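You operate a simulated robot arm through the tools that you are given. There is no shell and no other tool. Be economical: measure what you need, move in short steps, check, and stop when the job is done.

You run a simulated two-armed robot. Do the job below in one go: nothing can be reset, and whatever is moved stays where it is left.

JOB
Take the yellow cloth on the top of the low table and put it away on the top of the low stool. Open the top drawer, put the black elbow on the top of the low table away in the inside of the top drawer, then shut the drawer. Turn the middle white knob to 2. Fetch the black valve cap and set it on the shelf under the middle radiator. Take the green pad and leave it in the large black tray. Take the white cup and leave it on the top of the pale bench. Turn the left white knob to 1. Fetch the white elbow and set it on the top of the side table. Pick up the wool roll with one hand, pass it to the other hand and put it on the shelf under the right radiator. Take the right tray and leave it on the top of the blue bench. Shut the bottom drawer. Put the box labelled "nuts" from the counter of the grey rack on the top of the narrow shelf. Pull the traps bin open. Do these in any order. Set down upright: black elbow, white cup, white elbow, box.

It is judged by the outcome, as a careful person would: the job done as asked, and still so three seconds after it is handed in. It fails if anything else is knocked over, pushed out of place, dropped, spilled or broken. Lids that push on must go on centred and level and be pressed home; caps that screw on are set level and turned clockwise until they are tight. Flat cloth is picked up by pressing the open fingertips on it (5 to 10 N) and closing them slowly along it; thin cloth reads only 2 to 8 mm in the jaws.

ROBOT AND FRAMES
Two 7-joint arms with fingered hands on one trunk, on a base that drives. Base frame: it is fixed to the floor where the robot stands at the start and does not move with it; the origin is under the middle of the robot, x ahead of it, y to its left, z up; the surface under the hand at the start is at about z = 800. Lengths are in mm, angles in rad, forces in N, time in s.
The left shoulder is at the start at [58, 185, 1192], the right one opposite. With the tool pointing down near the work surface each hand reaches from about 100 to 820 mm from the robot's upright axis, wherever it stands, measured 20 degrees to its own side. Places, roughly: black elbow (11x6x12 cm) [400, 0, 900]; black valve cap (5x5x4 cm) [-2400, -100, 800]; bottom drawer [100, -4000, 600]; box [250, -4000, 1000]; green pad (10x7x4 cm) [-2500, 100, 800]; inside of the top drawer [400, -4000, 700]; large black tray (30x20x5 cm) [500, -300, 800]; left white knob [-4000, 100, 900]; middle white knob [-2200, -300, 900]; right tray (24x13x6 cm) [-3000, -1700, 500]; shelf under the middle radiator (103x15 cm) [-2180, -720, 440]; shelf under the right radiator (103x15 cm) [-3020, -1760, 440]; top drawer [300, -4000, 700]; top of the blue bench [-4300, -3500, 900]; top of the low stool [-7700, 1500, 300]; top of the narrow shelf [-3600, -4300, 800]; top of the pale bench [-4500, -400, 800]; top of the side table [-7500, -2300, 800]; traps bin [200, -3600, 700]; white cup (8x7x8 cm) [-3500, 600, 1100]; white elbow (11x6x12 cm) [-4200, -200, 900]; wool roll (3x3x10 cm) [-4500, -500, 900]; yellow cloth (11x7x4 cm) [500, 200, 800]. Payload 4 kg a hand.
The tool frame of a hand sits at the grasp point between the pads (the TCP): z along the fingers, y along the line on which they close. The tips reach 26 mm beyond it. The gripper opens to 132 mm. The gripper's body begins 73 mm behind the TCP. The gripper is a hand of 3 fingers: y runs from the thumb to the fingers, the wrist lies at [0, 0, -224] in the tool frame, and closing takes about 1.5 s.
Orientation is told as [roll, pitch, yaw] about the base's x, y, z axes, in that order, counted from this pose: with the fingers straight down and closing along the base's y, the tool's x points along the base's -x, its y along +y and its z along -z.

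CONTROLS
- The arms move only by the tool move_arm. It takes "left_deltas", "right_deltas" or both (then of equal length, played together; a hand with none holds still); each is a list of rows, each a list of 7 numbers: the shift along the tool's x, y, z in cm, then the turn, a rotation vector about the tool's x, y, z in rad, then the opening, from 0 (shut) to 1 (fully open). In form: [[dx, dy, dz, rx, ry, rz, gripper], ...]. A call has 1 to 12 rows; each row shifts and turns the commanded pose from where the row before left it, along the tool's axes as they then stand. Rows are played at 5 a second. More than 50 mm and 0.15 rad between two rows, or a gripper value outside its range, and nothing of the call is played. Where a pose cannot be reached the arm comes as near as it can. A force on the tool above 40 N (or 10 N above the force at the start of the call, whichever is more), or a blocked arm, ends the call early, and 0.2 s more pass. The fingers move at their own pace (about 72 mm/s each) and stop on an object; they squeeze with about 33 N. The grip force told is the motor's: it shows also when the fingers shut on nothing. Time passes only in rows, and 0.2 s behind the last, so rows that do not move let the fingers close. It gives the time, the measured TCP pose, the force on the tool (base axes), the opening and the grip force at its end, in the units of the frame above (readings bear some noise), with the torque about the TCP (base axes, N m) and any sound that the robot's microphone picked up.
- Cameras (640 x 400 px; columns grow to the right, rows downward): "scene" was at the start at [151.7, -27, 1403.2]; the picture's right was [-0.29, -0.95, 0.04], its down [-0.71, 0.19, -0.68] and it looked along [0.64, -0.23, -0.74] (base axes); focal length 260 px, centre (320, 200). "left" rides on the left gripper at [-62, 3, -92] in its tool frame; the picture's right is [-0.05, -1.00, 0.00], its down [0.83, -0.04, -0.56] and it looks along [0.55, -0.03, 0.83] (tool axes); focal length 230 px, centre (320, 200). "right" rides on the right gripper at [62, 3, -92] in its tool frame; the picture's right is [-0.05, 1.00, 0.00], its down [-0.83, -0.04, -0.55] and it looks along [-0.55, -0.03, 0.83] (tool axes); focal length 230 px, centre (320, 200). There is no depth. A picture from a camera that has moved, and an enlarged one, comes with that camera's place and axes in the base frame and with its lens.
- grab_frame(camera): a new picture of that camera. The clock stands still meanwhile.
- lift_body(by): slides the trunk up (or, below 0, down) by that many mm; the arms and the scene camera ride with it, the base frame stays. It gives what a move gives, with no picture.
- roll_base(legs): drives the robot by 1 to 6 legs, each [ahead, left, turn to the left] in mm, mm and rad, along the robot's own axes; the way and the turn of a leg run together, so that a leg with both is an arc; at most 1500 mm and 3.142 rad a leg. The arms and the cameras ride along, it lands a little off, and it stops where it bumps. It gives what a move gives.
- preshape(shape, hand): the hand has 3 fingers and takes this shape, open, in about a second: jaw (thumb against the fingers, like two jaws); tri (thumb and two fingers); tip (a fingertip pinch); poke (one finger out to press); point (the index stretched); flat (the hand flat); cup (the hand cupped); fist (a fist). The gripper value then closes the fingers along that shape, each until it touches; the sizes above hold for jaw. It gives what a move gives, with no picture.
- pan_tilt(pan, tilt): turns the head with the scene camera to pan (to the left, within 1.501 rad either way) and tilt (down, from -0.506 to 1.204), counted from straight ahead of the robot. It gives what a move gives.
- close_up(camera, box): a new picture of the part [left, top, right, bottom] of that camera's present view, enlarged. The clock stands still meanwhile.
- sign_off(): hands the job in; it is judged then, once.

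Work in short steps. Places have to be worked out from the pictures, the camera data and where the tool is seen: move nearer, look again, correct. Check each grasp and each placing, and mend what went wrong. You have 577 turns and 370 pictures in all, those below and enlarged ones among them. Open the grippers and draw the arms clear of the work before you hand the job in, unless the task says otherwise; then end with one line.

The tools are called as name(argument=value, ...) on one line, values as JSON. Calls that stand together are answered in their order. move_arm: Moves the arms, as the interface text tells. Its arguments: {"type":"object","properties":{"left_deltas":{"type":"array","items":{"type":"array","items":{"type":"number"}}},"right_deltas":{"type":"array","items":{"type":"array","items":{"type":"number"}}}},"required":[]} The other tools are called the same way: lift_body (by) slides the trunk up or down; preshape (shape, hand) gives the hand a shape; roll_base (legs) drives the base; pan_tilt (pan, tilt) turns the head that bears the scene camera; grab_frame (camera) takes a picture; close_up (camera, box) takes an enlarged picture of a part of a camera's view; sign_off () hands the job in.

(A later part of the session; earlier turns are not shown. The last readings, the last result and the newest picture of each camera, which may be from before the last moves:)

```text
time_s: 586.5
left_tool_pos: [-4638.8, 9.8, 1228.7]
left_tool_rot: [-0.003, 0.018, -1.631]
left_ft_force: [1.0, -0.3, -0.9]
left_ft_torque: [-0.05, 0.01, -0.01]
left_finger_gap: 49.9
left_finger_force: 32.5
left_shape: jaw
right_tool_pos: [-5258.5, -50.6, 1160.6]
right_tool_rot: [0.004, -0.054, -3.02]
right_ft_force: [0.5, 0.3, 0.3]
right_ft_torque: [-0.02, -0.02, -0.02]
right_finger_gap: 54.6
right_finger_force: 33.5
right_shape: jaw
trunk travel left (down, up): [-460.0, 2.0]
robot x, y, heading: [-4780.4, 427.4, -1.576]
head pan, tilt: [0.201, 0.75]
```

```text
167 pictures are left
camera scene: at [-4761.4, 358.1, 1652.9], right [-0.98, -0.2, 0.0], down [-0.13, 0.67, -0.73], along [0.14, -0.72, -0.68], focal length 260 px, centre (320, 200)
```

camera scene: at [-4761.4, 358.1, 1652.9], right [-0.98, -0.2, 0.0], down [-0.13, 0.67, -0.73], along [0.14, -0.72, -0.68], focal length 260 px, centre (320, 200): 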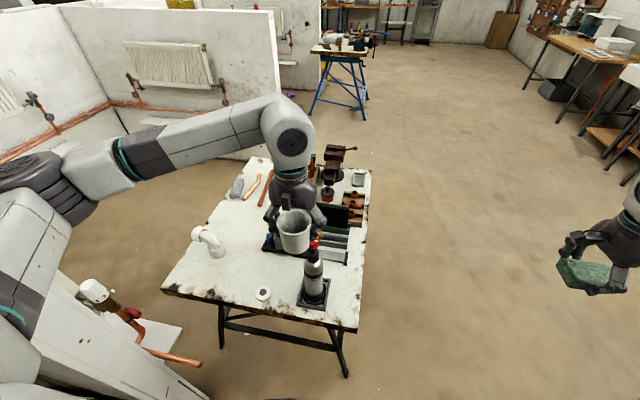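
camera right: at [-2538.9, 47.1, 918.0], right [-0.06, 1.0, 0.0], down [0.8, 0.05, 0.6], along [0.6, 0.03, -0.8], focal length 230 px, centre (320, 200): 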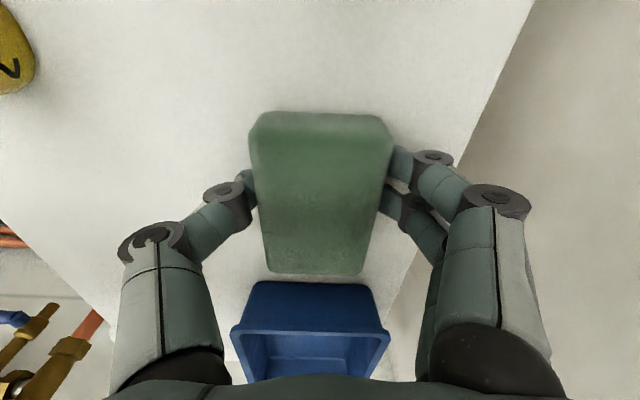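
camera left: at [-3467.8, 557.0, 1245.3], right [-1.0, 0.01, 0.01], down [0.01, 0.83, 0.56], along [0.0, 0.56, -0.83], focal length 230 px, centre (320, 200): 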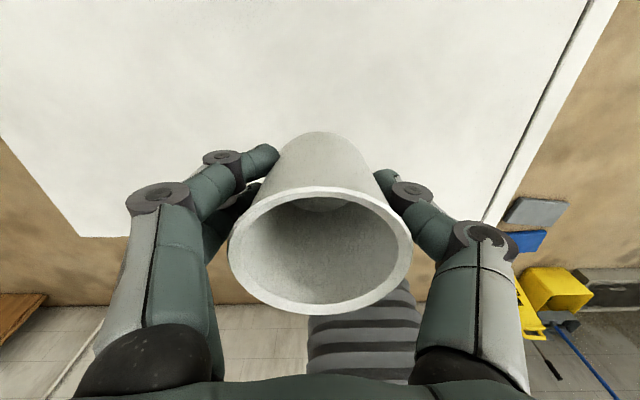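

I turn 0.47 rad left so the free spot (-4340,-130) comes in front of the left hand, then move the cup above it.

roll_base(legs=[[0, 0, 0.47]])

grab_frame(camera="scene")

```text
time_s: 588.2
left_tool_pos: [-4461.0, 119.4, 1228.3]
left_tool_rot: [-0.004, 0.017, -1.148]
left_ft_force: [0.0, 0.3, -0.9]
left_ft_torque: [-0.01, -0.01, -0.01]
left_finger_gap: 50.0
left_finger_force: 33.0
left_shape: jaw
right_tool_pos: [-4980.2, -219.7, 1161.5]
right_tool_rot: [0.001, -0.055, -2.539]
right_ft_force: [0.0, -0.5, -0.6]
right_ft_torque: [0.02, -0.02, 0.03]
right_finger_gap: 54.6
right_finger_force: 33.0
right_shape: jaw
trunk travel left (down, up): [-460.0, 2.0]
robot x, y, heading: [-4774.1, 429.7, -1.089]
head pan, tilt: [0.201, 0.75]
```

```text
166 pictures are left
camera scene: at [-4729.8, 371.3, 1652.8], right [-0.78, -0.63, 0.0], down [-0.43, 0.53, -0.73], along [0.46, -0.57, -0.68], focal length 260 px, centre (320, 200)
```

scene: 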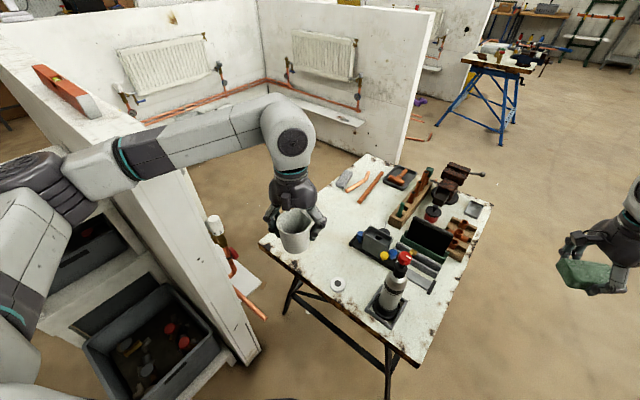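

The left elbow is near the wall end, so I shift 60 mm right and choose the spot (-4395,-110), between the ring and the white elbow; then extend in steps.

roll_base(legs=[[0, -60, 0]])

move_arm(left_deltas=[[-3.9, 0.4, 0, 0, 0, 0, 0], [-3.9, 0.4, 0, 0, 0, 0, 0], [-3.9, 0.4, 0, 0, 0, 0, 0], [-3.9, 0.4, 0, 0, 0, 0, 0], [-3.9, 0.4, 0, 0, 0, 0, 0], [-3.9, 0.4, 0, 0, 0, 0, 0]])

grab_frame(camera="scene")

grab_frame(camera="left")

```text
time_s: 589.2
left_tool_pos: [-4503.0, 97.6, 1226.7]
left_tool_rot: [-0.008, 0.019, -1.148]
left_ft_force: [0.5, -0.4, -0.4]
left_ft_torque: [-0.04, 0.05, -0.03]
left_finger_gap: 49.9
left_finger_force: 32.6
left_shape: jaw
right_tool_pos: [-5023.5, -242.5, 1164.4]
right_tool_rot: [0.001, -0.061, -2.538]
right_ft_force: [0.2, 0.0, 0.0]
right_ft_torque: [-0.07, 0.05, -0.02]
right_finger_gap: 54.8
right_finger_force: 32.9
right_shape: jaw
trunk travel left (down, up): [-460.0, 2.0]
robot x, y, heading: [-4828.2, 403.8, -1.092]
head pan, tilt: [0.201, 0.75]
```

```text
time_s: 590.6
left_tool_pos: [-4392.6, -111.5, 1225.3]
left_tool_rot: [-0.004, 0.022, -1.148]
left_ft_force: [-0.8, -0.4, -1.0]
left_ft_torque: [0.02, 0.03, -0.04]
left_finger_gap: 49.8
left_finger_force: 32.5
left_shape: jaw
right_tool_pos: [-5031.7, -248.0, 1158.7]
right_tool_rot: [0.001, -0.053, -2.539]
right_ft_force: [-0.6, 0.0, -0.9]
right_ft_torque: [0.02, -0.02, 0.01]
right_finger_gap: 54.7
right_finger_force: 32.8
right_shape: jaw
trunk travel left (down, up): [-460.0, 2.0]
robot x, y, heading: [-4827.0, 397.8, -1.09]
head pan, tilt: [0.201, 0.75]
```

```text
165 pictures are left
camera scene: at [-4782.6, 342.1, 1652.7], right [-0.78, -0.63, 0.0], down [-0.43, 0.53, -0.73], along [0.46, -0.57, -0.68], focal length 260 px, centre (320, 200)
```

scene: 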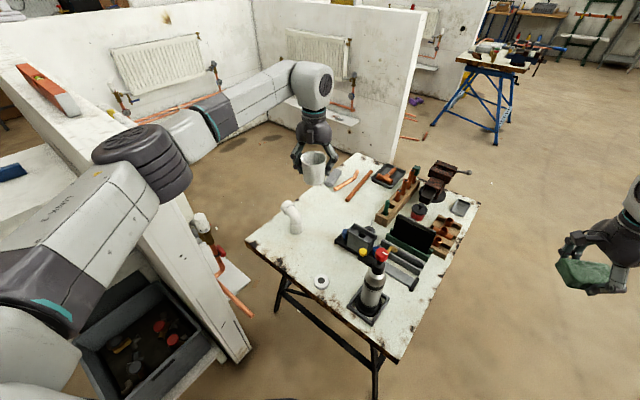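

```text
164 pictures are left
camera left: at [-4364.1, -168.4, 1315.3], right [-0.89, -0.46, 0.0], down [-0.38, 0.73, 0.57], along [-0.26, 0.51, -0.82], focal length 230 px, centre (320, 200)
```

left: 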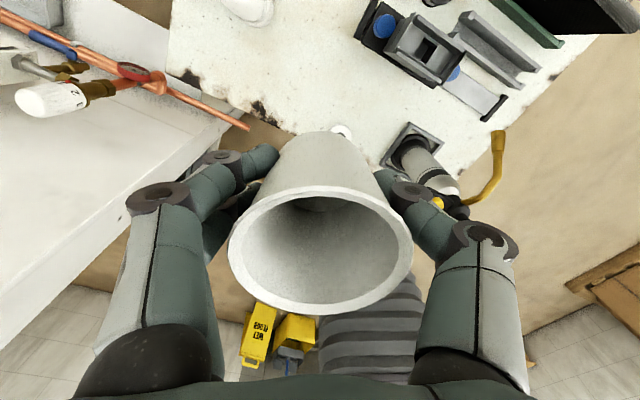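

The spot below is free (nearest things ≥110 mm away). I lower the cup by 22 cm with the arm and check.

move_arm(left_deltas=[[0, 0, 4.5, 0, 0, 0, 0], [0, 0, 4.5, 0, 0, 0, 0], [0, 0, 4.5, 0, 0, 0, 0], [0, 0, 4.5, 0, 0, 0, 0], [0, 0, 4.5, 0, 0, 0, 0]])

grab_frame(camera="scene")

```text
time_s: 591.8
left_tool_pos: [-4394.2, -106.4, 998.2]
left_tool_rot: [-0.002, 0.019, -1.146]
left_ft_force: [-0.3, -0.4, 0.2]
left_ft_torque: [-0.02, 0.01, 0.0]
left_finger_gap: 49.8
left_finger_force: 33.0
left_shape: jaw
right_tool_pos: [-5030.6, -247.8, 1160.9]
right_tool_rot: [0.002, -0.052, -2.538]
right_ft_force: [-0.6, -0.8, -0.5]
right_ft_torque: [0.05, -0.02, -0.04]
right_finger_gap: 54.6
right_finger_force: 33.4
right_shape: jaw
trunk travel left (down, up): [-460.0, 2.0]
robot x, y, heading: [-4830.0, 398.1, -1.089]
head pan, tilt: [0.201, 0.75]
```

```text
163 pictures are left
camera scene: at [-4781.3, 343.0, 1652.7], right [-0.78, -0.63, 0.0], down [-0.43, 0.53, -0.73], along [0.46, -0.57, -0.68], focal length 260 px, centre (320, 200)
```

scene: 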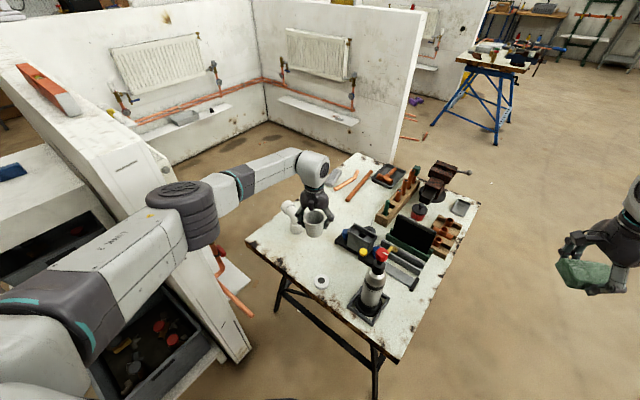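

All clear; 12 cm more down, then slowly to contact.

move_arm(left_deltas=[[0, 0, 4.5, 0, 0, 0, 0], [0, 0, 4.5, 0, 0, 0, 0], [0, 0, 3, 0, 0, 0, 0]])

close_up(camera="scene", box=[230, 140, 430, 300])

grab_frame(camera="left")

```text
time_s: 592.6
left_tool_pos: [-4402.2, -86.9, 885.0]
left_tool_rot: [0.0, 0.028, -1.146]
left_ft_force: [0.2, 0.2, 0.2]
left_ft_torque: [0.05, 0.0, 0.0]
left_finger_gap: 50.0
left_finger_force: 33.3
left_shape: jaw
left hand out of reach, approached as far as the arm can: row 2, 3
right_tool_pos: [-5030.7, -245.6, 1162.1]
right_tool_rot: [0.003, -0.055, -2.538]
right_ft_force: [0.1, 0.0, -0.7]
right_ft_torque: [-0.03, -0.05, 0.02]
right_finger_gap: 54.6
right_finger_force: 33.3
right_shape: jaw
trunk travel left (down, up): [-460.0, 2.0]
robot x, y, heading: [-4828.8, 402.3, -1.088]
head pan, tilt: [0.201, 0.75]
```

```text
2.50 times, centred on (330, 220) of scene
camera zoom: at [-4780.6, 345.4, 1652.7], right [-0.78, -0.63, 0.0], down [-0.43, 0.53, -0.73], along [0.46, -0.57, -0.68], focal length 651 px, centre (295, 150)
```

zoom: 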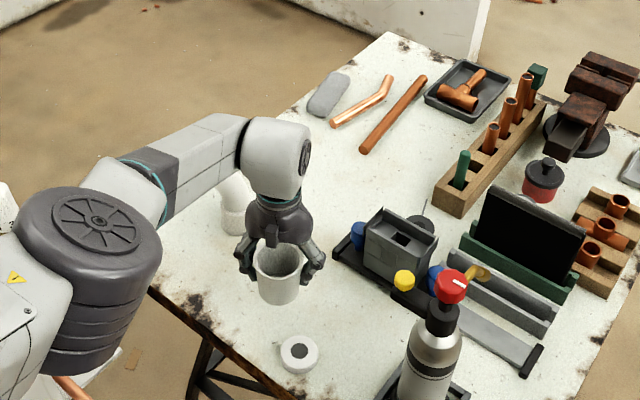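

```text
161 pictures are left
camera left: at [-4373.0, -143.1, 974.3], right [-0.89, -0.46, 0.0], down [-0.37, 0.73, 0.58], along [-0.27, 0.51, -0.82], focal length 230 px, centre (320, 200)
```

left: 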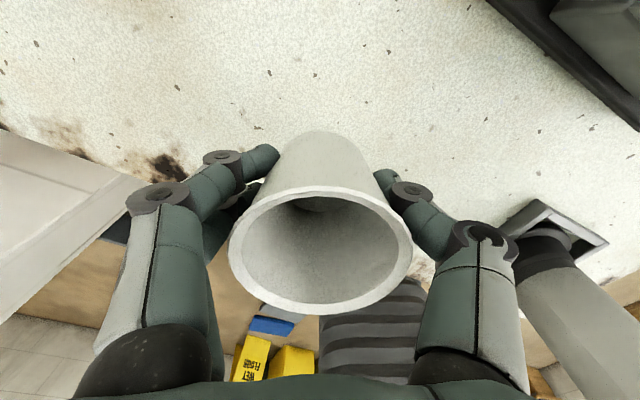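

The arm is at its reach limit with the trunk high, so I lower the trunk 25 mm and then feel with the arm.

lift_body(by=-25)

move_arm(left_deltas=[[0, 0, 0.4, 0, 0, 0, 0], [0, 0, 0.4, 0, 0, 0, 0], [0, 0, 0.4, 0, 0, 0, 0], [0, 0, 0.4, 0, 0, 0, 0]])

```text
time_s: 593.3
left_tool_pos: [-4402.3, -87.5, 858.8]
left_tool_rot: [-0.003, 0.019, -1.148]
left_ft_force: [-0.6, -0.1, -0.7]
left_ft_torque: [0.03, 0.02, 0.01]
left_finger_gap: 49.6
left_finger_force: 32.6
left_shape: jaw
right_tool_pos: [-5030.4, -247.6, 1135.7]
right_tool_rot: [0.003, -0.055, -2.537]
right_ft_force: [0.1, 0.5, 0.6]
right_ft_torque: [0.01, 0.03, 0.03]
right_finger_gap: 54.6
right_finger_force: 33.1
right_shape: jaw
trunk travel left (down, up): [-435.0, 27.0]
robot x, y, heading: [-4829.8, 400.1, -1.087]
head pan, tilt: [0.201, 0.75]
```

```text
time_s: 594.3
left_tool_pos: [-4406.2, -83.8, 847.1]
left_tool_rot: [-0.003, 0.019, -1.149]
left_ft_force: [0.6, -0.7, -0.5]
left_ft_torque: [0.01, -0.01, 0.01]
left_finger_gap: 49.4
left_finger_force: 32.3
left_shape: jaw
left hand out of reach, approached as far as the arm can: row 3
right_tool_pos: [-5030.9, -246.5, 1136.7]
right_tool_rot: [0.001, -0.055, -2.538]
right_ft_force: [0.4, -0.7, -0.4]
right_ft_torque: [0.01, 0.0, -0.01]
right_finger_gap: 54.9
right_finger_force: 33.2
right_shape: jaw
trunk travel left (down, up): [-435.0, 27.0]
robot x, y, heading: [-4828.5, 400.3, -1.09]
head pan, tilt: [0.201, 0.75]
```

No contact yet. I lower by trunk in small bits.

lift_body(by=-7)

lift_body(by=-6)

close_up(camera="scene", box=[230, 140, 430, 300])

```text
time_s: 594.9
left_tool_pos: [-4406.1, -84.9, 841.2]
left_tool_rot: [-0.004, 0.017, -1.147]
left_ft_force: [-0.3, 0.9, 15.9]
left_ft_torque: [0.0, -0.01, -0.02]
left_finger_gap: 49.8
left_finger_force: 32.6
left_shape: jaw
right_tool_pos: [-5031.3, -244.4, 1130.6]
right_tool_rot: [0.004, -0.054, -2.539]
right_ft_force: [-0.7, -0.8, -0.5]
right_ft_torque: [-0.03, -0.03, 0.02]
right_finger_gap: 54.7
right_finger_force: 32.7
right_shape: jaw
trunk travel left (down, up): [-428.0, 34.0]
robot x, y, heading: [-4829.3, 400.9, -1.087]
head pan, tilt: [0.201, 0.75]
```

```text
time_s: 595.5
left_tool_pos: [-4405.5, -88.7, 839.3]
left_tool_rot: [-0.007, 0.01, -1.143]
left_ft_force: [-2.8, 6.0, 27.3]
left_ft_torque: [0.22, -0.05, 0.04]
left_finger_gap: 51.0
left_finger_force: 32.7
left_shape: jaw
right_tool_pos: [-5032.2, -244.0, 1123.8]
right_tool_rot: [0.004, -0.056, -2.535]
right_ft_force: [-0.7, -0.2, -0.9]
right_ft_torque: [0.01, 0.0, 0.01]
right_finger_gap: 54.8
right_finger_force: 33.3
right_shape: jaw
trunk travel left (down, up): [-422.0, 40.0]
robot x, y, heading: [-4829.9, 401.2, -1.091]
head pan, tilt: [0.201, 0.75]
stopped: the force on the tool passed its limit at 41 N (the readings are from after the stop); the commanded pose is now the measured one
```

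```text
2.50 times, centred on (330, 220) of scene
camera zoom: at [-4781.9, 343.9, 1614.7], right [-0.78, -0.63, 0.0], down [-0.43, 0.53, -0.73], along [0.46, -0.57, -0.68], focal length 651 px, centre (295, 150)
```

zoom: 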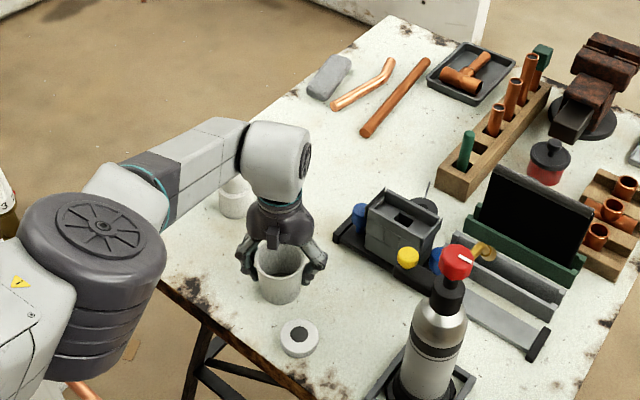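

The cup is down. I ease off, open, and rise.

move_arm(left_deltas=[[0, 0, -0.3, 0, 0, 0, 0], [0, 0, 0, 0, 0, 0, 0.5], [0, 0, 0, 0, 0, 0, 0.75], [0, 0, 0, 0, 0, 0, 0.75], [0, 0, -3, 0, 0, 0, 0.75], [0, 0, -4.5, 0, 0, 0, 0.75], [0, 0, -4.5, 0, 0, 0, 0.75], [0, 0, -4.5, 0, 0, 0, 0.75]])

close_up(camera="scene", box=[230, 140, 430, 300])

```text
time_s: 597.3
left_tool_pos: [-4404.4, -87.8, 1005.3]
left_tool_rot: [-0.004, 0.014, -1.146]
left_ft_force: [0.4, 1.2, 0.2]
left_ft_torque: [-0.02, 0.01, 0.0]
left_finger_gap: 98.5
left_finger_force: 0.1
left_shape: jaw
right_tool_pos: [-5029.8, -245.6, 1122.8]
right_tool_rot: [0.002, -0.054, -2.539]
right_ft_force: [0.1, -0.1, -0.8]
right_ft_torque: [0.02, 0.04, -0.01]
right_finger_gap: 54.7
right_finger_force: 32.9
right_shape: jaw
trunk travel left (down, up): [-422.0, 40.0]
robot x, y, heading: [-4829.3, 400.9, -1.089]
head pan, tilt: [0.201, 0.75]
```

```text
2.50 times, centred on (330, 220) of scene
camera zoom: at [-4780.1, 342.6, 1614.8], right [-0.78, -0.63, 0.0], down [-0.43, 0.53, -0.73], along [0.46, -0.57, -0.69], focal length 651 px, centre (295, 150)
```

zoom: 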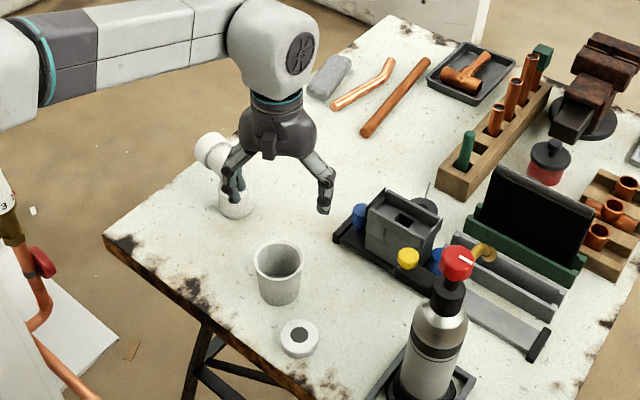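

The cup stands on the bench. The white elbow is out of reach from here; I'll fetch it later from the bay. I retract the left hand, back away and look at the floor mats and the aisle.

move_arm(left_deltas=[[4.5, 0, -2, 0, 0, 0, 0.75], [4.5, 0, -2, 0, 0, 0, 0.75], [4.5, 0, -2, 0, 0, 0, 0.75], [4.5, 0, -2, 0, 0, 0, 0.75], [4.5, 0, -2, 0, 0, 0, 0.75], [4.5, 0, -2, 0, 0, 0, 0.75]])

roll_base(legs=[[-400, 0, 0], [0, 0, 1.09]])

pan_tilt(pan=0.7, tilt=0.7)

grab_frame(camera="scene")

```text
time_s: 598.7
left_tool_pos: [-4515.2, 156.3, 1128.5]
left_tool_rot: [-0.005, 0.011, -1.146]
left_ft_force: [-0.3, 0.5, 0.1]
left_ft_torque: [0.0, -0.02, 0.02]
left_finger_gap: 98.6
left_finger_force: 0.0
left_shape: jaw
right_tool_pos: [-5031.1, -246.1, 1122.7]
right_tool_rot: [0.004, -0.054, -2.538]
right_ft_force: [-0.3, 1.1, -1.1]
right_ft_torque: [0.01, 0.01, 0.0]
right_finger_gap: 54.5
right_finger_force: 33.1
right_shape: jaw
trunk travel left (down, up): [-422.0, 40.0]
robot x, y, heading: [-4829.6, 401.0, -1.094]
head pan, tilt: [0.201, 0.75]
```

```text
time_s: 604.0
left_tool_pos: [-4655.9, 932.9, 1128.1]
left_tool_rot: [-0.003, 0.014, -0.038]
left_ft_force: [-0.8, 0.3, 0.5]
left_ft_torque: [-0.02, 0.02, 0.02]
left_finger_gap: 98.5
left_finger_force: 0.1
left_shape: jaw
right_tool_pos: [-4527.1, 293.4, 1122.3]
right_tool_rot: [0.001, -0.053, -1.429]
right_ft_force: [0.1, 0.3, -0.3]
right_ft_torque: [0.01, -0.03, 0.04]
right_finger_gap: 54.2
right_finger_force: 33.0
right_shape: jaw
trunk travel left (down, up): [-422.0, 40.0]
robot x, y, heading: [-5016.1, 764.4, 0.018]
head pan, tilt: [0.201, 0.75]
```

```text
time_s: 604.9
left_tool_pos: [-4654.3, 934.6, 1127.1]
left_tool_rot: [-0.006, 0.014, -0.04]
left_ft_force: [-0.1, -0.1, -0.6]
left_ft_torque: [0.02, -0.02, -0.01]
left_finger_gap: 98.4
left_finger_force: 0.0
left_shape: jaw
right_tool_pos: [-4526.9, 293.2, 1122.0]
right_tool_rot: [0.001, -0.054, -1.429]
right_ft_force: [-0.3, 0.2, -0.7]
right_ft_torque: [0.03, -0.01, -0.01]
right_finger_gap: 54.6
right_finger_force: 33.0
right_shape: jaw
trunk travel left (down, up): [-422.0, 40.0]
robot x, y, heading: [-5012.5, 763.7, 0.014]
head pan, tilt: [0.7, 0.7]
```

```text
158 pictures are left
camera scene: at [-4958.8, 816.5, 1619.1], right [0.66, -0.75, 0.0], down [-0.49, -0.42, -0.76], along [0.57, 0.5, -0.65], focal length 260 px, centre (320, 200)
```

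scene: 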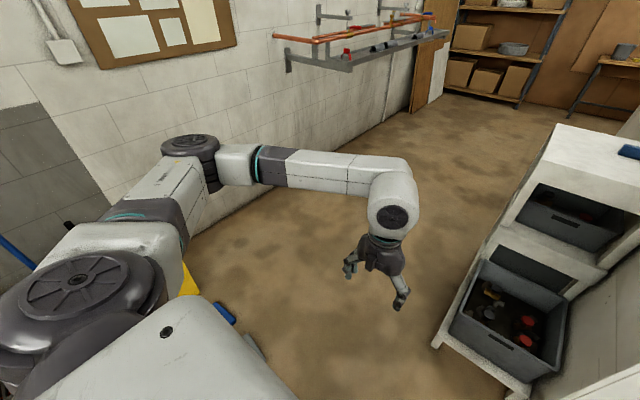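

The mats lie at x<-4765, y>1450, little or not moved. I weave past them: ahead, left, ahead, left, then east along y≈1450.

roll_base(legs=[[370, 0, -0.015], [0, 366, 0], [200, 0, 0], [0, 320, 0], [1200, 0, 0]])

pan_tilt(pan=0.0, tilt=0.45)

grab_frame(camera="scene")

```text
time_s: 607.0
left_tool_pos: [-4335.7, 934.0, 1127.1]
left_tool_rot: [-0.006, 0.017, -0.047]
left_ft_force: [-0.7, 1.6, -1.2]
left_ft_torque: [0.03, 0.06, 0.0]
left_finger_gap: 98.6
left_finger_force: 0.1
left_shape: jaw
right_tool_pos: [-4218.5, 292.6, 1122.0]
right_tool_rot: [-0.015, -0.052, -1.436]
right_ft_force: [-18.0, -1.4, 2.3]
right_ft_torque: [0.07, -0.67, -0.14]
right_finger_gap: 53.5
right_finger_force: 33.1
right_shape: jaw
trunk travel left (down, up): [-422.0, 40.0]
robot x, y, heading: [-4702.9, 767.6, 0.005]
head pan, tilt: [0.7, 0.7]
stopped in leg 1: the force on the tool passed its limit at 59 N (the readings are from after the stop); the commanded pose is now the measured one
```

```text
time_s: 608.0
left_tool_pos: [-4338.3, 935.1, 1127.4]
left_tool_rot: [-0.005, 0.013, -0.047]
left_ft_force: [-0.1, 1.1, -0.1]
left_ft_torque: [0.04, 0.01, 0.0]
left_finger_gap: 98.6
left_finger_force: 0.1
left_shape: jaw
right_tool_pos: [-4217.5, 294.4, 1123.2]
right_tool_rot: [-0.009, -0.049, -1.435]
right_ft_force: [-2.0, -0.1, 0.2]
right_ft_torque: [0.01, -0.06, 0.04]
right_finger_gap: 54.0
right_finger_force: 33.0
right_shape: jaw
trunk travel left (down, up): [-422.0, 40.0]
robot x, y, heading: [-4700.8, 764.2, 0.011]
head pan, tilt: [0.0, 0.45]
```

```text
157 pictures are left
camera scene: at [-4616.0, 765.5, 1641.1], right [0.01, -1.0, 0.0], down [-0.44, 0.0, -0.9], along [0.9, 0.01, -0.44], focal length 260 px, centre (320, 200)
```

scene: 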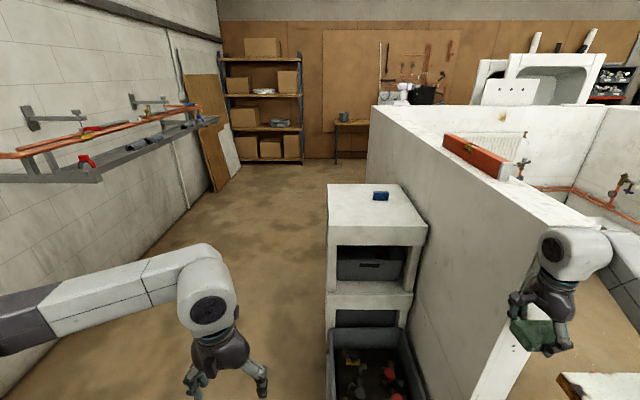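

The pad hand bumped the wall end (grip still 54 mm). I back off 150 mm, then go left first.

roll_base(legs=[[-130, 0, 0], [0, 330, 0], [400, 0, 0], [0, 330, 0], [1200, 0, 0]])

grab_frame(camera="scene")

grab_frame(camera="right")

```text
time_s: 611.2
left_tool_pos: [-4470.3, 1266.9, 1127.1]
left_tool_rot: [-0.007, 0.013, -0.048]
left_ft_force: [0.4, 0.0, 0.4]
left_ft_torque: [-0.04, -0.01, 0.02]
left_finger_gap: 98.5
left_finger_force: 0.1
left_shape: jaw
right_tool_pos: [-4349.1, 626.2, 1123.3]
right_tool_rot: [-0.008, -0.052, -1.437]
right_ft_force: [0.1, 0.3, -0.2]
right_ft_torque: [0.01, -0.02, 0.01]
right_finger_gap: 54.0
right_finger_force: 32.9
right_shape: jaw
trunk travel left (down, up): [-422.0, 40.0]
robot x, y, heading: [-4834.2, 1098.6, 0.007]
head pan, tilt: [0.0, 0.45]
stopped in leg 2: the robot was blocked; the commanded pose is now the measured one
```

```text
156 pictures are left
camera scene: at [-4747.1, 1098.4, 1641.1], right [0.01, -1.0, 0.0], down [-0.44, 0.0, -0.9], along [0.9, 0.01, -0.44], focal length 260 px, centre (320, 200)
```

scene: 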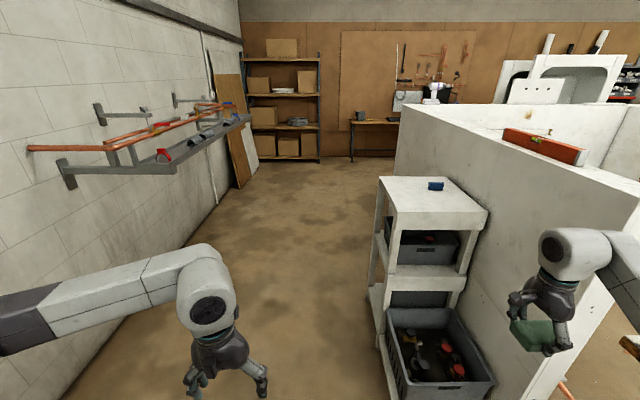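

```text
155 pictures are left
camera right: at [-4353.8, 691.6, 1212.5], right [1.0, 0.08, -0.01], down [0.07, -0.8, 0.6], along [0.05, -0.6, -0.8], focal length 230 px, centre (320, 200)
```

right: 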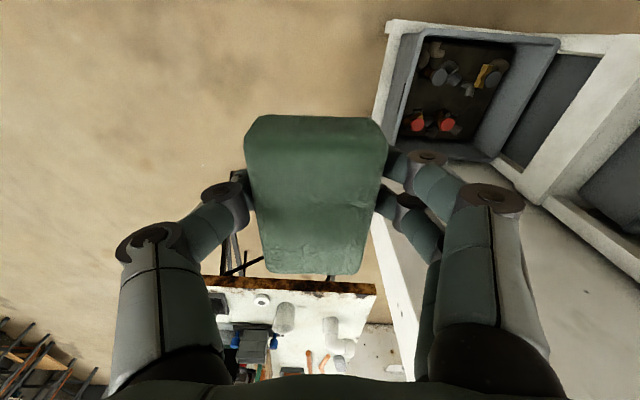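

Mats again at my left. From here forward is clear: ahead 420, then left 350, then east.

roll_base(legs=[[0, -30, 0], [470, 0, 0], [0, 380, 0], [1200, 0, 0], [1300, 0, 0]])

grab_frame(camera="scene")

```text
time_s: 628.4
left_tool_pos: [-1469.1, 1562.6, 1127.9]
left_tool_rot: [-0.005, 0.013, -0.068]
left_ft_force: [0.0, 0.5, 0.2]
left_ft_torque: [-0.03, -0.01, -0.02]
left_finger_gap: 98.7
left_finger_force: 0.0
left_shape: jaw
right_tool_pos: [-1362.5, 918.6, 1122.7]
right_tool_rot: [-0.008, -0.05, -1.458]
right_ft_force: [0.8, -0.8, -0.4]
right_ft_torque: [0.0, -0.02, 0.0]
right_finger_gap: 53.9
right_finger_force: 33.4
right_shape: jaw
trunk travel left (down, up): [-422.0, 40.0]
robot x, y, heading: [-1832.3, 1403.6, -0.016]
head pan, tilt: [0.0, 0.45]
```

```text
154 pictures are left
camera scene: at [-1749.1, 1399.8, 1641.2], right [-0.01, -1.0, 0.0], down [-0.44, 0.01, -0.9], along [0.9, -0.01, -0.44], focal length 260 px, centre (320, 200)
```

scene: 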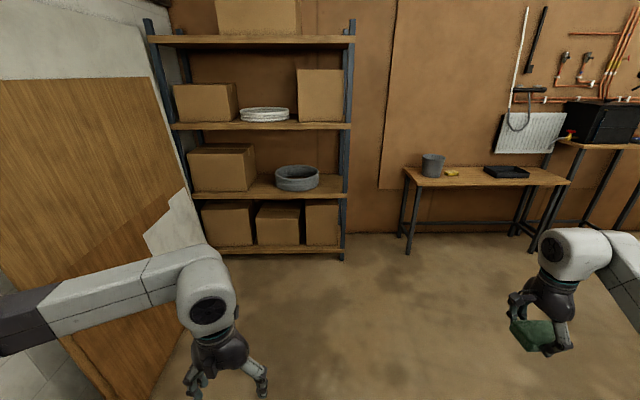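

I'm in the start area with the table ahead-right. I drive diagonally to about (-60,150), facing the table.

roll_base(legs=[[880, -627, 0.008], [880, -627, 0.008]])

pan_tilt(pan=-0.2, tilt=0.7)

grab_frame(camera="scene")

```text
time_s: 639.0
left_tool_pos: [249.3, 302.5, 1128.1]
left_tool_rot: [-0.005, 0.013, -0.049]
left_ft_force: [0.4, 0.5, 0.0]
left_ft_torque: [0.0, 0.02, -0.01]
left_finger_gap: 98.6
left_finger_force: 0.0
left_shape: jaw
right_tool_pos: [368.3, -338.3, 1123.0]
right_tool_rot: [-0.008, -0.052, -1.438]
right_ft_force: [0.1, 1.4, -0.9]
right_ft_torque: [-0.04, 0.03, 0.01]
right_finger_gap: 54.0
right_finger_force: 33.0
right_shape: jaw
trunk travel left (down, up): [-422.0, 40.0]
robot x, y, heading: [-111.1, 136.6, 0.002]
head pan, tilt: [0.0, 0.45]
```

```text
time_s: 639.7
left_tool_pos: [252.2, 304.2, 1126.9]
left_tool_rot: [-0.006, 0.013, -0.047]
left_ft_force: [0.1, 0.0, -0.3]
left_ft_torque: [0.0, -0.02, -0.02]
left_finger_gap: 98.6
left_finger_force: 0.1
left_shape: jaw
right_tool_pos: [370.6, -338.7, 1122.7]
right_tool_rot: [-0.007, -0.05, -1.438]
right_ft_force: [0.4, -1.2, 0.7]
right_ft_torque: [0.03, 0.01, 0.01]
right_finger_gap: 54.1
right_finger_force: 33.0
right_shape: jaw
trunk travel left (down, up): [-422.0, 40.0]
robot x, y, heading: [-114.3, 133.1, 0.008]
head pan, tilt: [-0.201, 0.7]
```

```text
153 pictures are left
camera scene: at [-34.6, 117.7, 1619.0], right [-0.19, -0.98, 0.0], down [-0.64, 0.12, -0.76], along [0.75, -0.15, -0.65], focal length 260 px, centre (320, 200)
```

scene: 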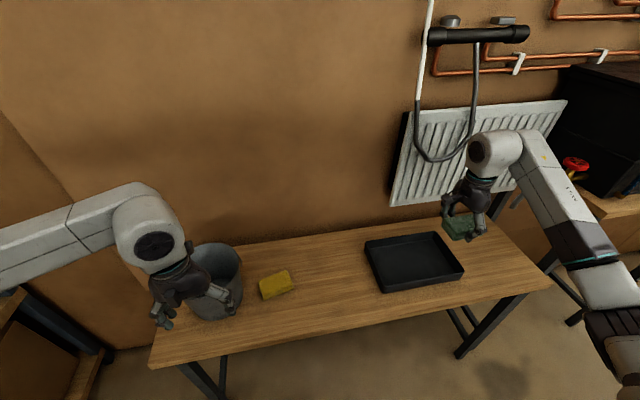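

The tray's centre is at (480,-340). I drive 105 mm forward (drawing the left hand back from the bucket), then lower the pad over the tray.

move_arm(left_deltas=[[3, -3, -2, 0, 0, 0, 0.75], [3, -3, -2, 0, 0, 0, 0.75], [3, -3, 0, 0, 0, 0, 0.75]])

roll_base(legs=[[105, 0, 0]])

move_arm(right_deltas=[[0, 0, 4.5, 0, 0, 0, 0], [0, 0, 4.5, 0, 0, 0, 0], [0, 0, 4.5, 0, 0, 0, 0], [0, 0, 4.5, 0, 0, 0, 0], [0, 0, 4.5, 0, 0, 0, 0]])

grab_frame(camera="right")

grab_frame(camera="scene")

```text
time_s: 640.5
left_tool_pos: [158.8, 217.5, 1169.1]
left_tool_rot: [-0.005, 0.012, -0.048]
left_ft_force: [0.0, -0.3, -0.2]
left_ft_torque: [-0.03, 0.0, 0.01]
left_finger_gap: 98.9
left_finger_force: 0.0
left_shape: jaw
right_tool_pos: [370.2, -339.3, 1122.5]
right_tool_rot: [-0.008, -0.05, -1.439]
right_ft_force: [-0.6, -0.2, -1.2]
right_ft_torque: [-0.04, 0.01, 0.03]
right_finger_gap: 53.8
right_finger_force: 32.7
right_shape: jaw
trunk travel left (down, up): [-422.0, 40.0]
robot x, y, heading: [-110.9, 136.5, 0.002]
head pan, tilt: [-0.201, 0.7]
```

```text
time_s: 641.7
left_tool_pos: [260.9, 218.3, 1169.5]
left_tool_rot: [-0.004, 0.009, -0.05]
left_ft_force: [-0.1, 0.1, -0.7]
left_ft_torque: [0.04, -0.02, -0.01]
left_finger_gap: 98.8
left_finger_force: 0.0
left_shape: jaw
right_tool_pos: [471.5, -338.7, 1124.6]
right_tool_rot: [-0.005, -0.051, -1.44]
right_ft_force: [-0.2, -0.7, -0.6]
right_ft_torque: [0.02, -0.01, 0.01]
right_finger_gap: 54.1
right_finger_force: 33.0
right_shape: jaw
trunk travel left (down, up): [-422.0, 40.0]
robot x, y, heading: [-4.3, 140.3, 0.0]
head pan, tilt: [-0.201, 0.7]
```

```text
time_s: 642.9
left_tool_pos: [262.8, 218.5, 1168.5]
left_tool_rot: [-0.005, 0.015, -0.051]
left_ft_force: [0.6, -0.6, 0.3]
left_ft_torque: [0.01, -0.01, 0.03]
left_finger_gap: 98.6
left_finger_force: 0.1
left_shape: jaw
right_tool_pos: [473.3, -350.7, 898.4]
right_tool_rot: [-0.006, -0.05, -1.439]
right_ft_force: [0.4, -0.7, 0.2]
right_ft_torque: [0.01, -0.03, -0.02]
right_finger_gap: 54.0
right_finger_force: 32.8
right_shape: jaw
trunk travel left (down, up): [-422.0, 40.0]
robot x, y, heading: [-10.1, 134.6, 0.003]
head pan, tilt: [-0.201, 0.7]
```

```text
152 pictures are left
camera right: at [469.5, -284.3, 986.7], right [1.0, 0.08, 0.0], down [0.06, -0.8, 0.6], along [0.04, -0.6, -0.8], focal length 230 px, centre (320, 200)
```

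right: 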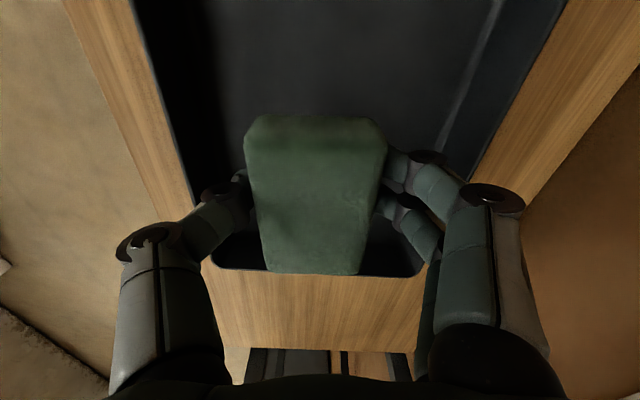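

```text
151 pictures are left
camera scene: at [70.1, 117.8, 1618.9], right [-0.2, -0.98, 0.0], down [-0.64, 0.13, -0.76], along [0.75, -0.15, -0.65], focal length 260 px, centre (320, 200)
```

scene: 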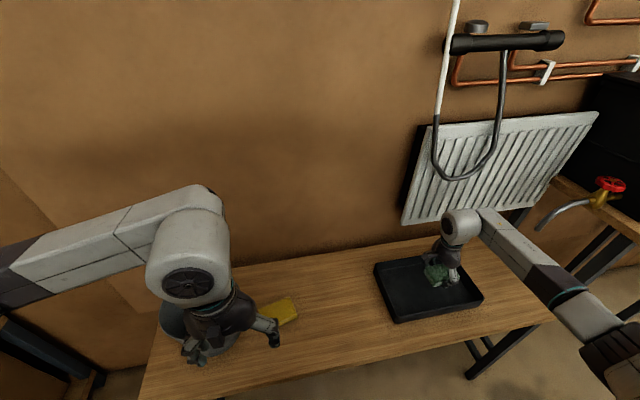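

The pad is inside the tray outline. I move 3 cm toward its middle and lower slowly to the floor of the tray.

move_arm(right_deltas=[[3, 0, 2, 0, 0, 0, 0], [0, 0, 2.2, 0, 0, 0, 0], [0, 0, 0.5, 0, 0, 0, 0], [0, 0, 0.5, 0, 0, 0, 0], [0, 0, 0.5, 0, 0, 0, 0], [0, 0, 0.5, 0, 0, 0, 0]])

close_up(camera="scene", box=[350, 180, 510, 330])

```text
time_s: 644.3
left_tool_pos: [262.8, 219.1, 1167.9]
left_tool_rot: [-0.007, 0.012, -0.051]
left_ft_force: [0.8, -0.5, -0.9]
left_ft_torque: [0.0, 0.0, -0.02]
left_finger_gap: 98.5
left_finger_force: 0.0
left_shape: jaw
right_tool_pos: [469.7, -323.5, 835.7]
right_tool_rot: [-0.006, -0.049, -1.441]
right_ft_force: [-0.1, 0.2, -0.4]
right_ft_torque: [0.03, 0.02, -0.01]
right_finger_gap: 53.9
right_finger_force: 32.8
right_shape: jaw
trunk travel left (down, up): [-422.0, 40.0]
robot x, y, heading: [-5.8, 135.6, 0.006]
head pan, tilt: [-0.201, 0.7]
```

```text
2.67 times, centred on (430, 255) of scene
camera zoom: at [69.8, 118.3, 1619.0], right [-0.2, -0.98, 0.0], down [-0.64, 0.13, -0.76], along [0.75, -0.15, -0.65], focal length 694 px, centre (27, 53)
```

zoom: 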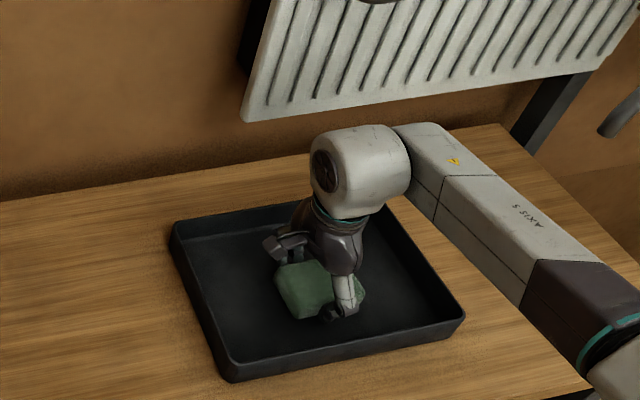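

Nearly at the floor; a few millimetres more, then release and rise.

move_arm(right_deltas=[[0, 0, 0.4, 0, 0, 0, 0], [0, 0, 0.4, 0, 0, 0, 0], [0, 0, 0, 0, 0, 0, 0.5], [0, 0, 0, 0, 0, 0, 0.6], [0, 0, 0, 0, 0, 0, 0.65], [0, 0, -3, 0, 0, 0, 0.65], [0, 0, -4.5, 0, 0, 0, 0.65], [0, 0, -4.5, 0, 0, 0, 0.65], [0, 0, -4.5, 0, 0, 0, 0.65], [0, 0, -4.5, 0, 0, 0, 0.65]])

grab_frame(camera="right")

```text
time_s: 646.5
left_tool_pos: [262.3, 219.2, 1168.1]
left_tool_rot: [-0.008, 0.013, -0.051]
left_ft_force: [0.5, 0.3, 0.8]
left_ft_torque: [-0.02, 0.01, -0.02]
left_finger_gap: 98.7
left_finger_force: 0.0
left_shape: jaw
right_tool_pos: [472.2, -314.1, 1039.3]
right_tool_rot: [-0.01, -0.053, -1.439]
right_ft_force: [0.1, -0.5, -0.2]
right_ft_torque: [0.01, -0.04, 0.02]
right_finger_gap: 85.5
right_finger_force: 0.0
right_shape: jaw
trunk travel left (down, up): [-422.0, 40.0]
robot x, y, heading: [-8.0, 131.3, 0.003]
head pan, tilt: [-0.201, 0.7]
```

```text
149 pictures are left
camera right: at [467.8, -248.4, 1127.3], right [1.0, 0.08, -0.01], down [0.07, -0.8, 0.6], along [0.04, -0.6, -0.8], focal length 230 px, centre (320, 200)
```

right: 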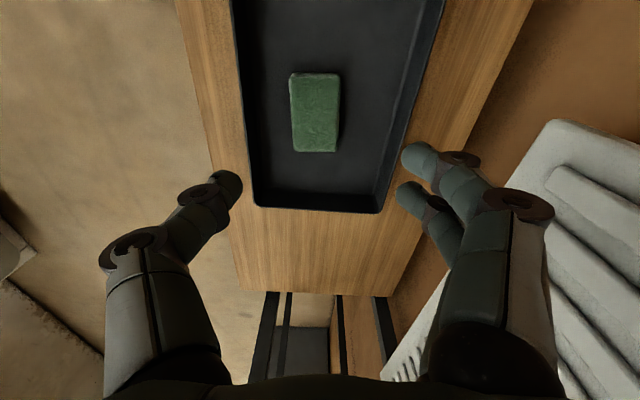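

The pad lies in the tray. Now the cloth: I bring the left hand above it, high, and look closely at cloth and bucket.

move_arm(left_deltas=[[-4.5, -1, 0, 0, 0, 0, 0.75], [-4.5, -1, 0, 0, 0, 0, 0.75], [-4.5, -1, 0, 0, 0, 0, 0.75], [-4.5, -1, 0, 0, 0, 0, 0.75], [-2, -1, 3, 0, 0, 0, 0.75], [0, 0, 4, 0, 0, 0, 0.75]], right_deltas=[[0, -4, -2, 0, 0, 0, 0.65], [0, -4, -2, 0, 0, 0, 0.65], [0, -4, 0, 0, 0, 0, 0.65], [0, 0, 0, 0, 0, 0, 0.65], [0, 0, 0, 0, 0, 0, 0.65], [0, 0, 0, 0, 0, 0, 0.65]])

grab_frame(camera="left")

pan_tilt(pan=0.1, tilt=0.8)

grab_frame(camera="scene")

```text
time_s: 647.9
left_tool_pos: [459.2, 158.5, 1095.5]
left_tool_rot: [-0.007, 0.013, -0.049]
left_ft_force: [-0.9, -0.2, 0.4]
left_ft_torque: [0.0, -0.02, -0.01]
left_finger_gap: 98.5
left_finger_force: 0.0
left_shape: jaw
right_tool_pos: [350.5, -330.8, 1073.7]
right_tool_rot: [-0.007, -0.049, -1.44]
right_ft_force: [-0.8, 0.8, 0.5]
right_ft_torque: [-0.01, 0.02, -0.04]
right_finger_gap: 85.5
right_finger_force: 0.0
right_shape: jaw
right hand out of reach, approached as far as the arm can: row 2
trunk travel left (down, up): [-422.0, 40.0]
robot x, y, heading: [-5.6, 135.5, 0.004]
head pan, tilt: [-0.201, 0.7]
```

```text
148 pictures are left
camera left: at [521.6, 158.9, 1186.5], right [0.0, -1.0, 0.01], down [-0.83, 0.0, 0.56], along [-0.56, -0.01, -0.83], focal length 230 px, centre (320, 200)
```

left: 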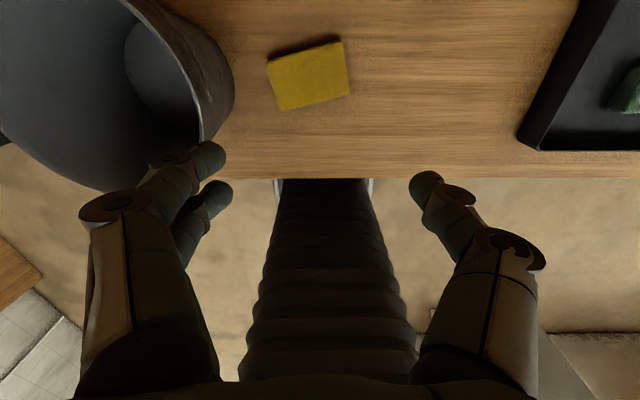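

```text
time_s: 648.7
left_tool_pos: [459.5, 157.7, 1095.4]
left_tool_rot: [-0.005, 0.012, -0.051]
left_ft_force: [0.3, -0.2, -0.7]
left_ft_torque: [-0.04, 0.02, 0.02]
left_finger_gap: 98.6
left_finger_force: 0.0
left_shape: jaw
right_tool_pos: [350.7, -333.1, 1073.6]
right_tool_rot: [-0.009, -0.051, -1.44]
right_ft_force: [0.7, 0.1, 0.0]
right_ft_torque: [-0.03, 0.0, -0.01]
right_finger_gap: 85.5
right_finger_force: 0.0
right_shape: jaw
trunk travel left (down, up): [-422.0, 40.0]
robot x, y, heading: [-8.1, 138.1, 0.001]
head pan, tilt: [0.099, 0.799]
```

```text
147 pictures are left
camera scene: at [66.8, 143.1, 1610.8], right [0.1, -0.99, 0.0], down [-0.72, -0.07, -0.69], along [0.69, 0.07, -0.72], focal length 260 px, centre (320, 200)
```

scene: 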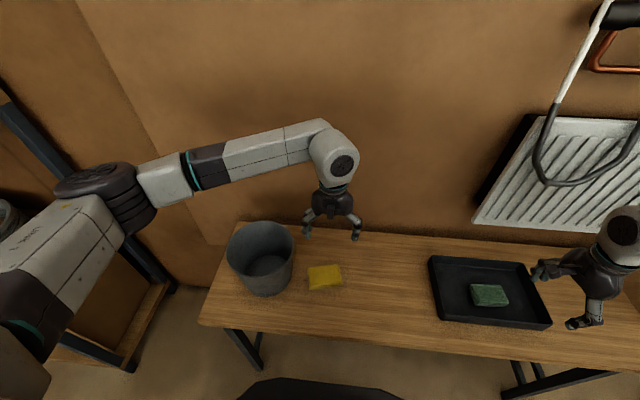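

I zoom on the cloth to judge its thickness.

close_up(camera="scene", box=[220, 210, 380, 310])

close_up(camera="left", box=[180, 0, 400, 140])

```text
4.00 times, centred on (300, 260) of scene
camera zoom: at [66.8, 143.1, 1610.8], right [0.1, -0.99, 0.0], down [-0.72, -0.07, -0.69], along [0.69, 0.07, -0.72], focal length 1042 px, centre (400, -40)
```

zoom: 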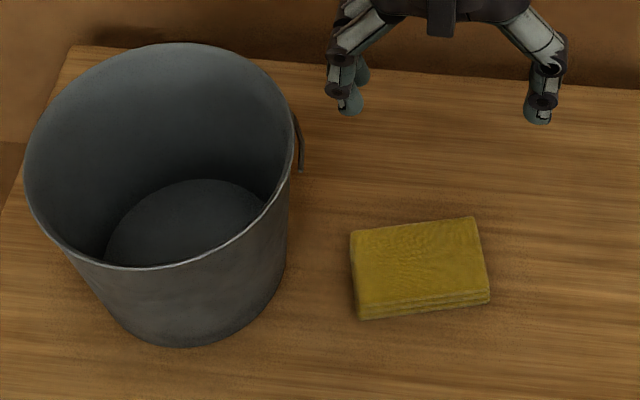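

```text
2.86 times, centred on (290, 70) of left
camera zoom: at [521.8, 158.5, 1186.5], right [0.0, -1.0, 0.0], down [-0.82, 0.0, 0.57], along [-0.57, 0.0, -0.82], focal length 657 px, centre (406, 571)
```

zoom: 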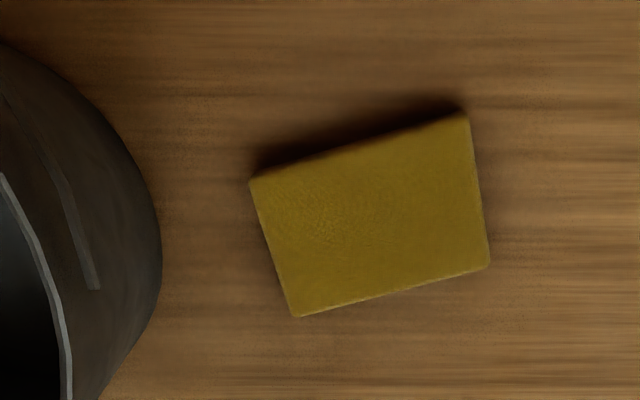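

The cloth is a folded stack ~2 cm thick, 11×7 cm, turned ~17°. I rotate the left hand to close across its 7 cm width, keeping the wrist camera clear of the bucket, and move over it.

move_arm(left_deltas=[[0, 0, 0, 0, 0, -0.147, 0.8], [0, 0, 0, 0, 0, -0.147, 0.8], [0, 0, 0, 0, 0, -0.147, 0.8], [0, 0, 0, 0, 0, -0.147, 0.8], [0, 0, 0, 0, 0, -0.147, 0.8], [0, 0, 0, 0, 0, -0.147, 0.8], [0, 0, 0, 0, 0, -0.147, 0.8], [0, 0, 0, 0, 0, -0.147, 0.8], [0, 0, 0, 0, 0, -0.147, 0.8], [0, 0, 0, 0, 0, -0.147, 0.8], [0, 0, 0, 0, 0, -0.147, 0.8], [0, 0, 0, 0, 0, -0.12, 0.8]])

move_arm(left_deltas=[[0, -2.2, 4.5, 0, 0, 0, 0.8], [0, 0, 4.5, 0, 0, 0, 0.8], [0, 0, 4.5, 0, 0, 0, 0.8]])

grab_frame(camera="left")

close_up(camera="scene", box=[220, 160, 420, 310])

```text
time_s: 651.3
left_tool_pos: [459.4, 157.7, 1095.7]
left_tool_rot: [0.013, 0.005, 1.688]
left_ft_force: [-0.2, -0.1, 0.1]
left_ft_torque: [0.01, 0.04, 0.0]
left_finger_gap: 105.1
left_finger_force: 0.0
left_shape: jaw
right_tool_pos: [352.0, -332.0, 1073.6]
right_tool_rot: [-0.007, -0.049, -1.44]
right_ft_force: [-0.2, -0.1, 0.3]
right_ft_torque: [0.02, 0.05, 0.02]
right_finger_gap: 85.3
right_finger_force: 0.0
right_shape: jaw
trunk travel left (down, up): [-422.0, 40.0]
robot x, y, heading: [-9.5, 134.8, 0.004]
head pan, tilt: [0.099, 0.799]
```

```text
time_s: 652.1
left_tool_pos: [480.8, 160.7, 960.2]
left_tool_rot: [0.015, 0.002, 1.685]
left_ft_force: [0.8, 0.3, 0.0]
left_ft_torque: [-0.02, -0.02, -0.03]
left_finger_gap: 105.4
left_finger_force: 0.0
left_shape: jaw
right_tool_pos: [350.5, -331.1, 1074.5]
right_tool_rot: [-0.005, -0.051, -1.44]
right_ft_force: [0.3, -0.5, 0.3]
right_ft_torque: [0.02, 0.02, 0.01]
right_finger_gap: 85.5
right_finger_force: 0.2
right_shape: jaw
trunk travel left (down, up): [-422.0, 40.0]
robot x, y, heading: [-7.6, 135.1, 0.003]
head pan, tilt: [0.099, 0.799]
```

```text
144 pictures are left
camera left: at [471.3, 222.5, 1051.5], right [0.99, 0.17, -0.01], down [0.15, -0.82, 0.56], along [0.08, -0.55, -0.83], focal length 230 px, centre (320, 200)
```

left: 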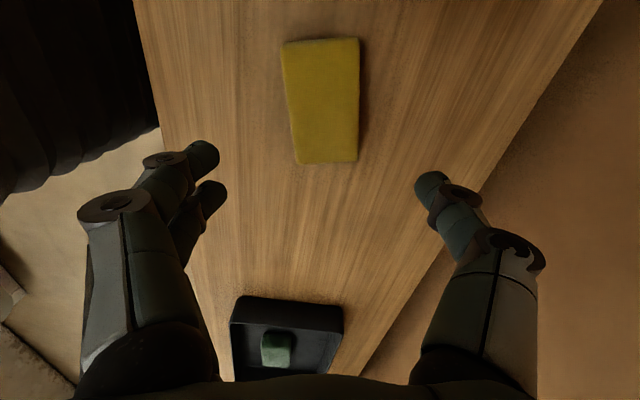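

```text
2.67 times, centred on (320, 235) of scene
camera zoom: at [66.5, 143.2, 1610.7], right [0.1, -0.99, 0.0], down [-0.72, -0.07, -0.69], along [0.69, 0.07, -0.72], focal length 694 px, centre (320, 107)
```

zoom: 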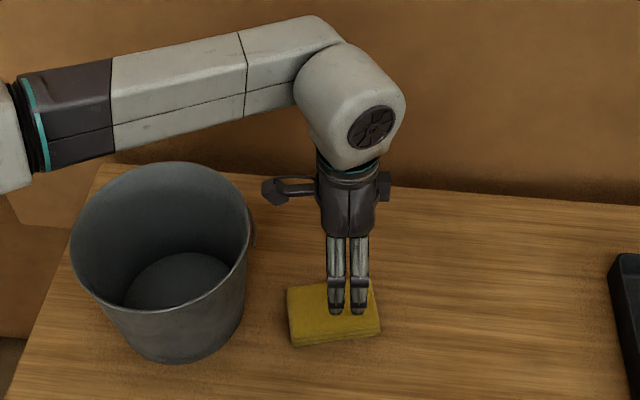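

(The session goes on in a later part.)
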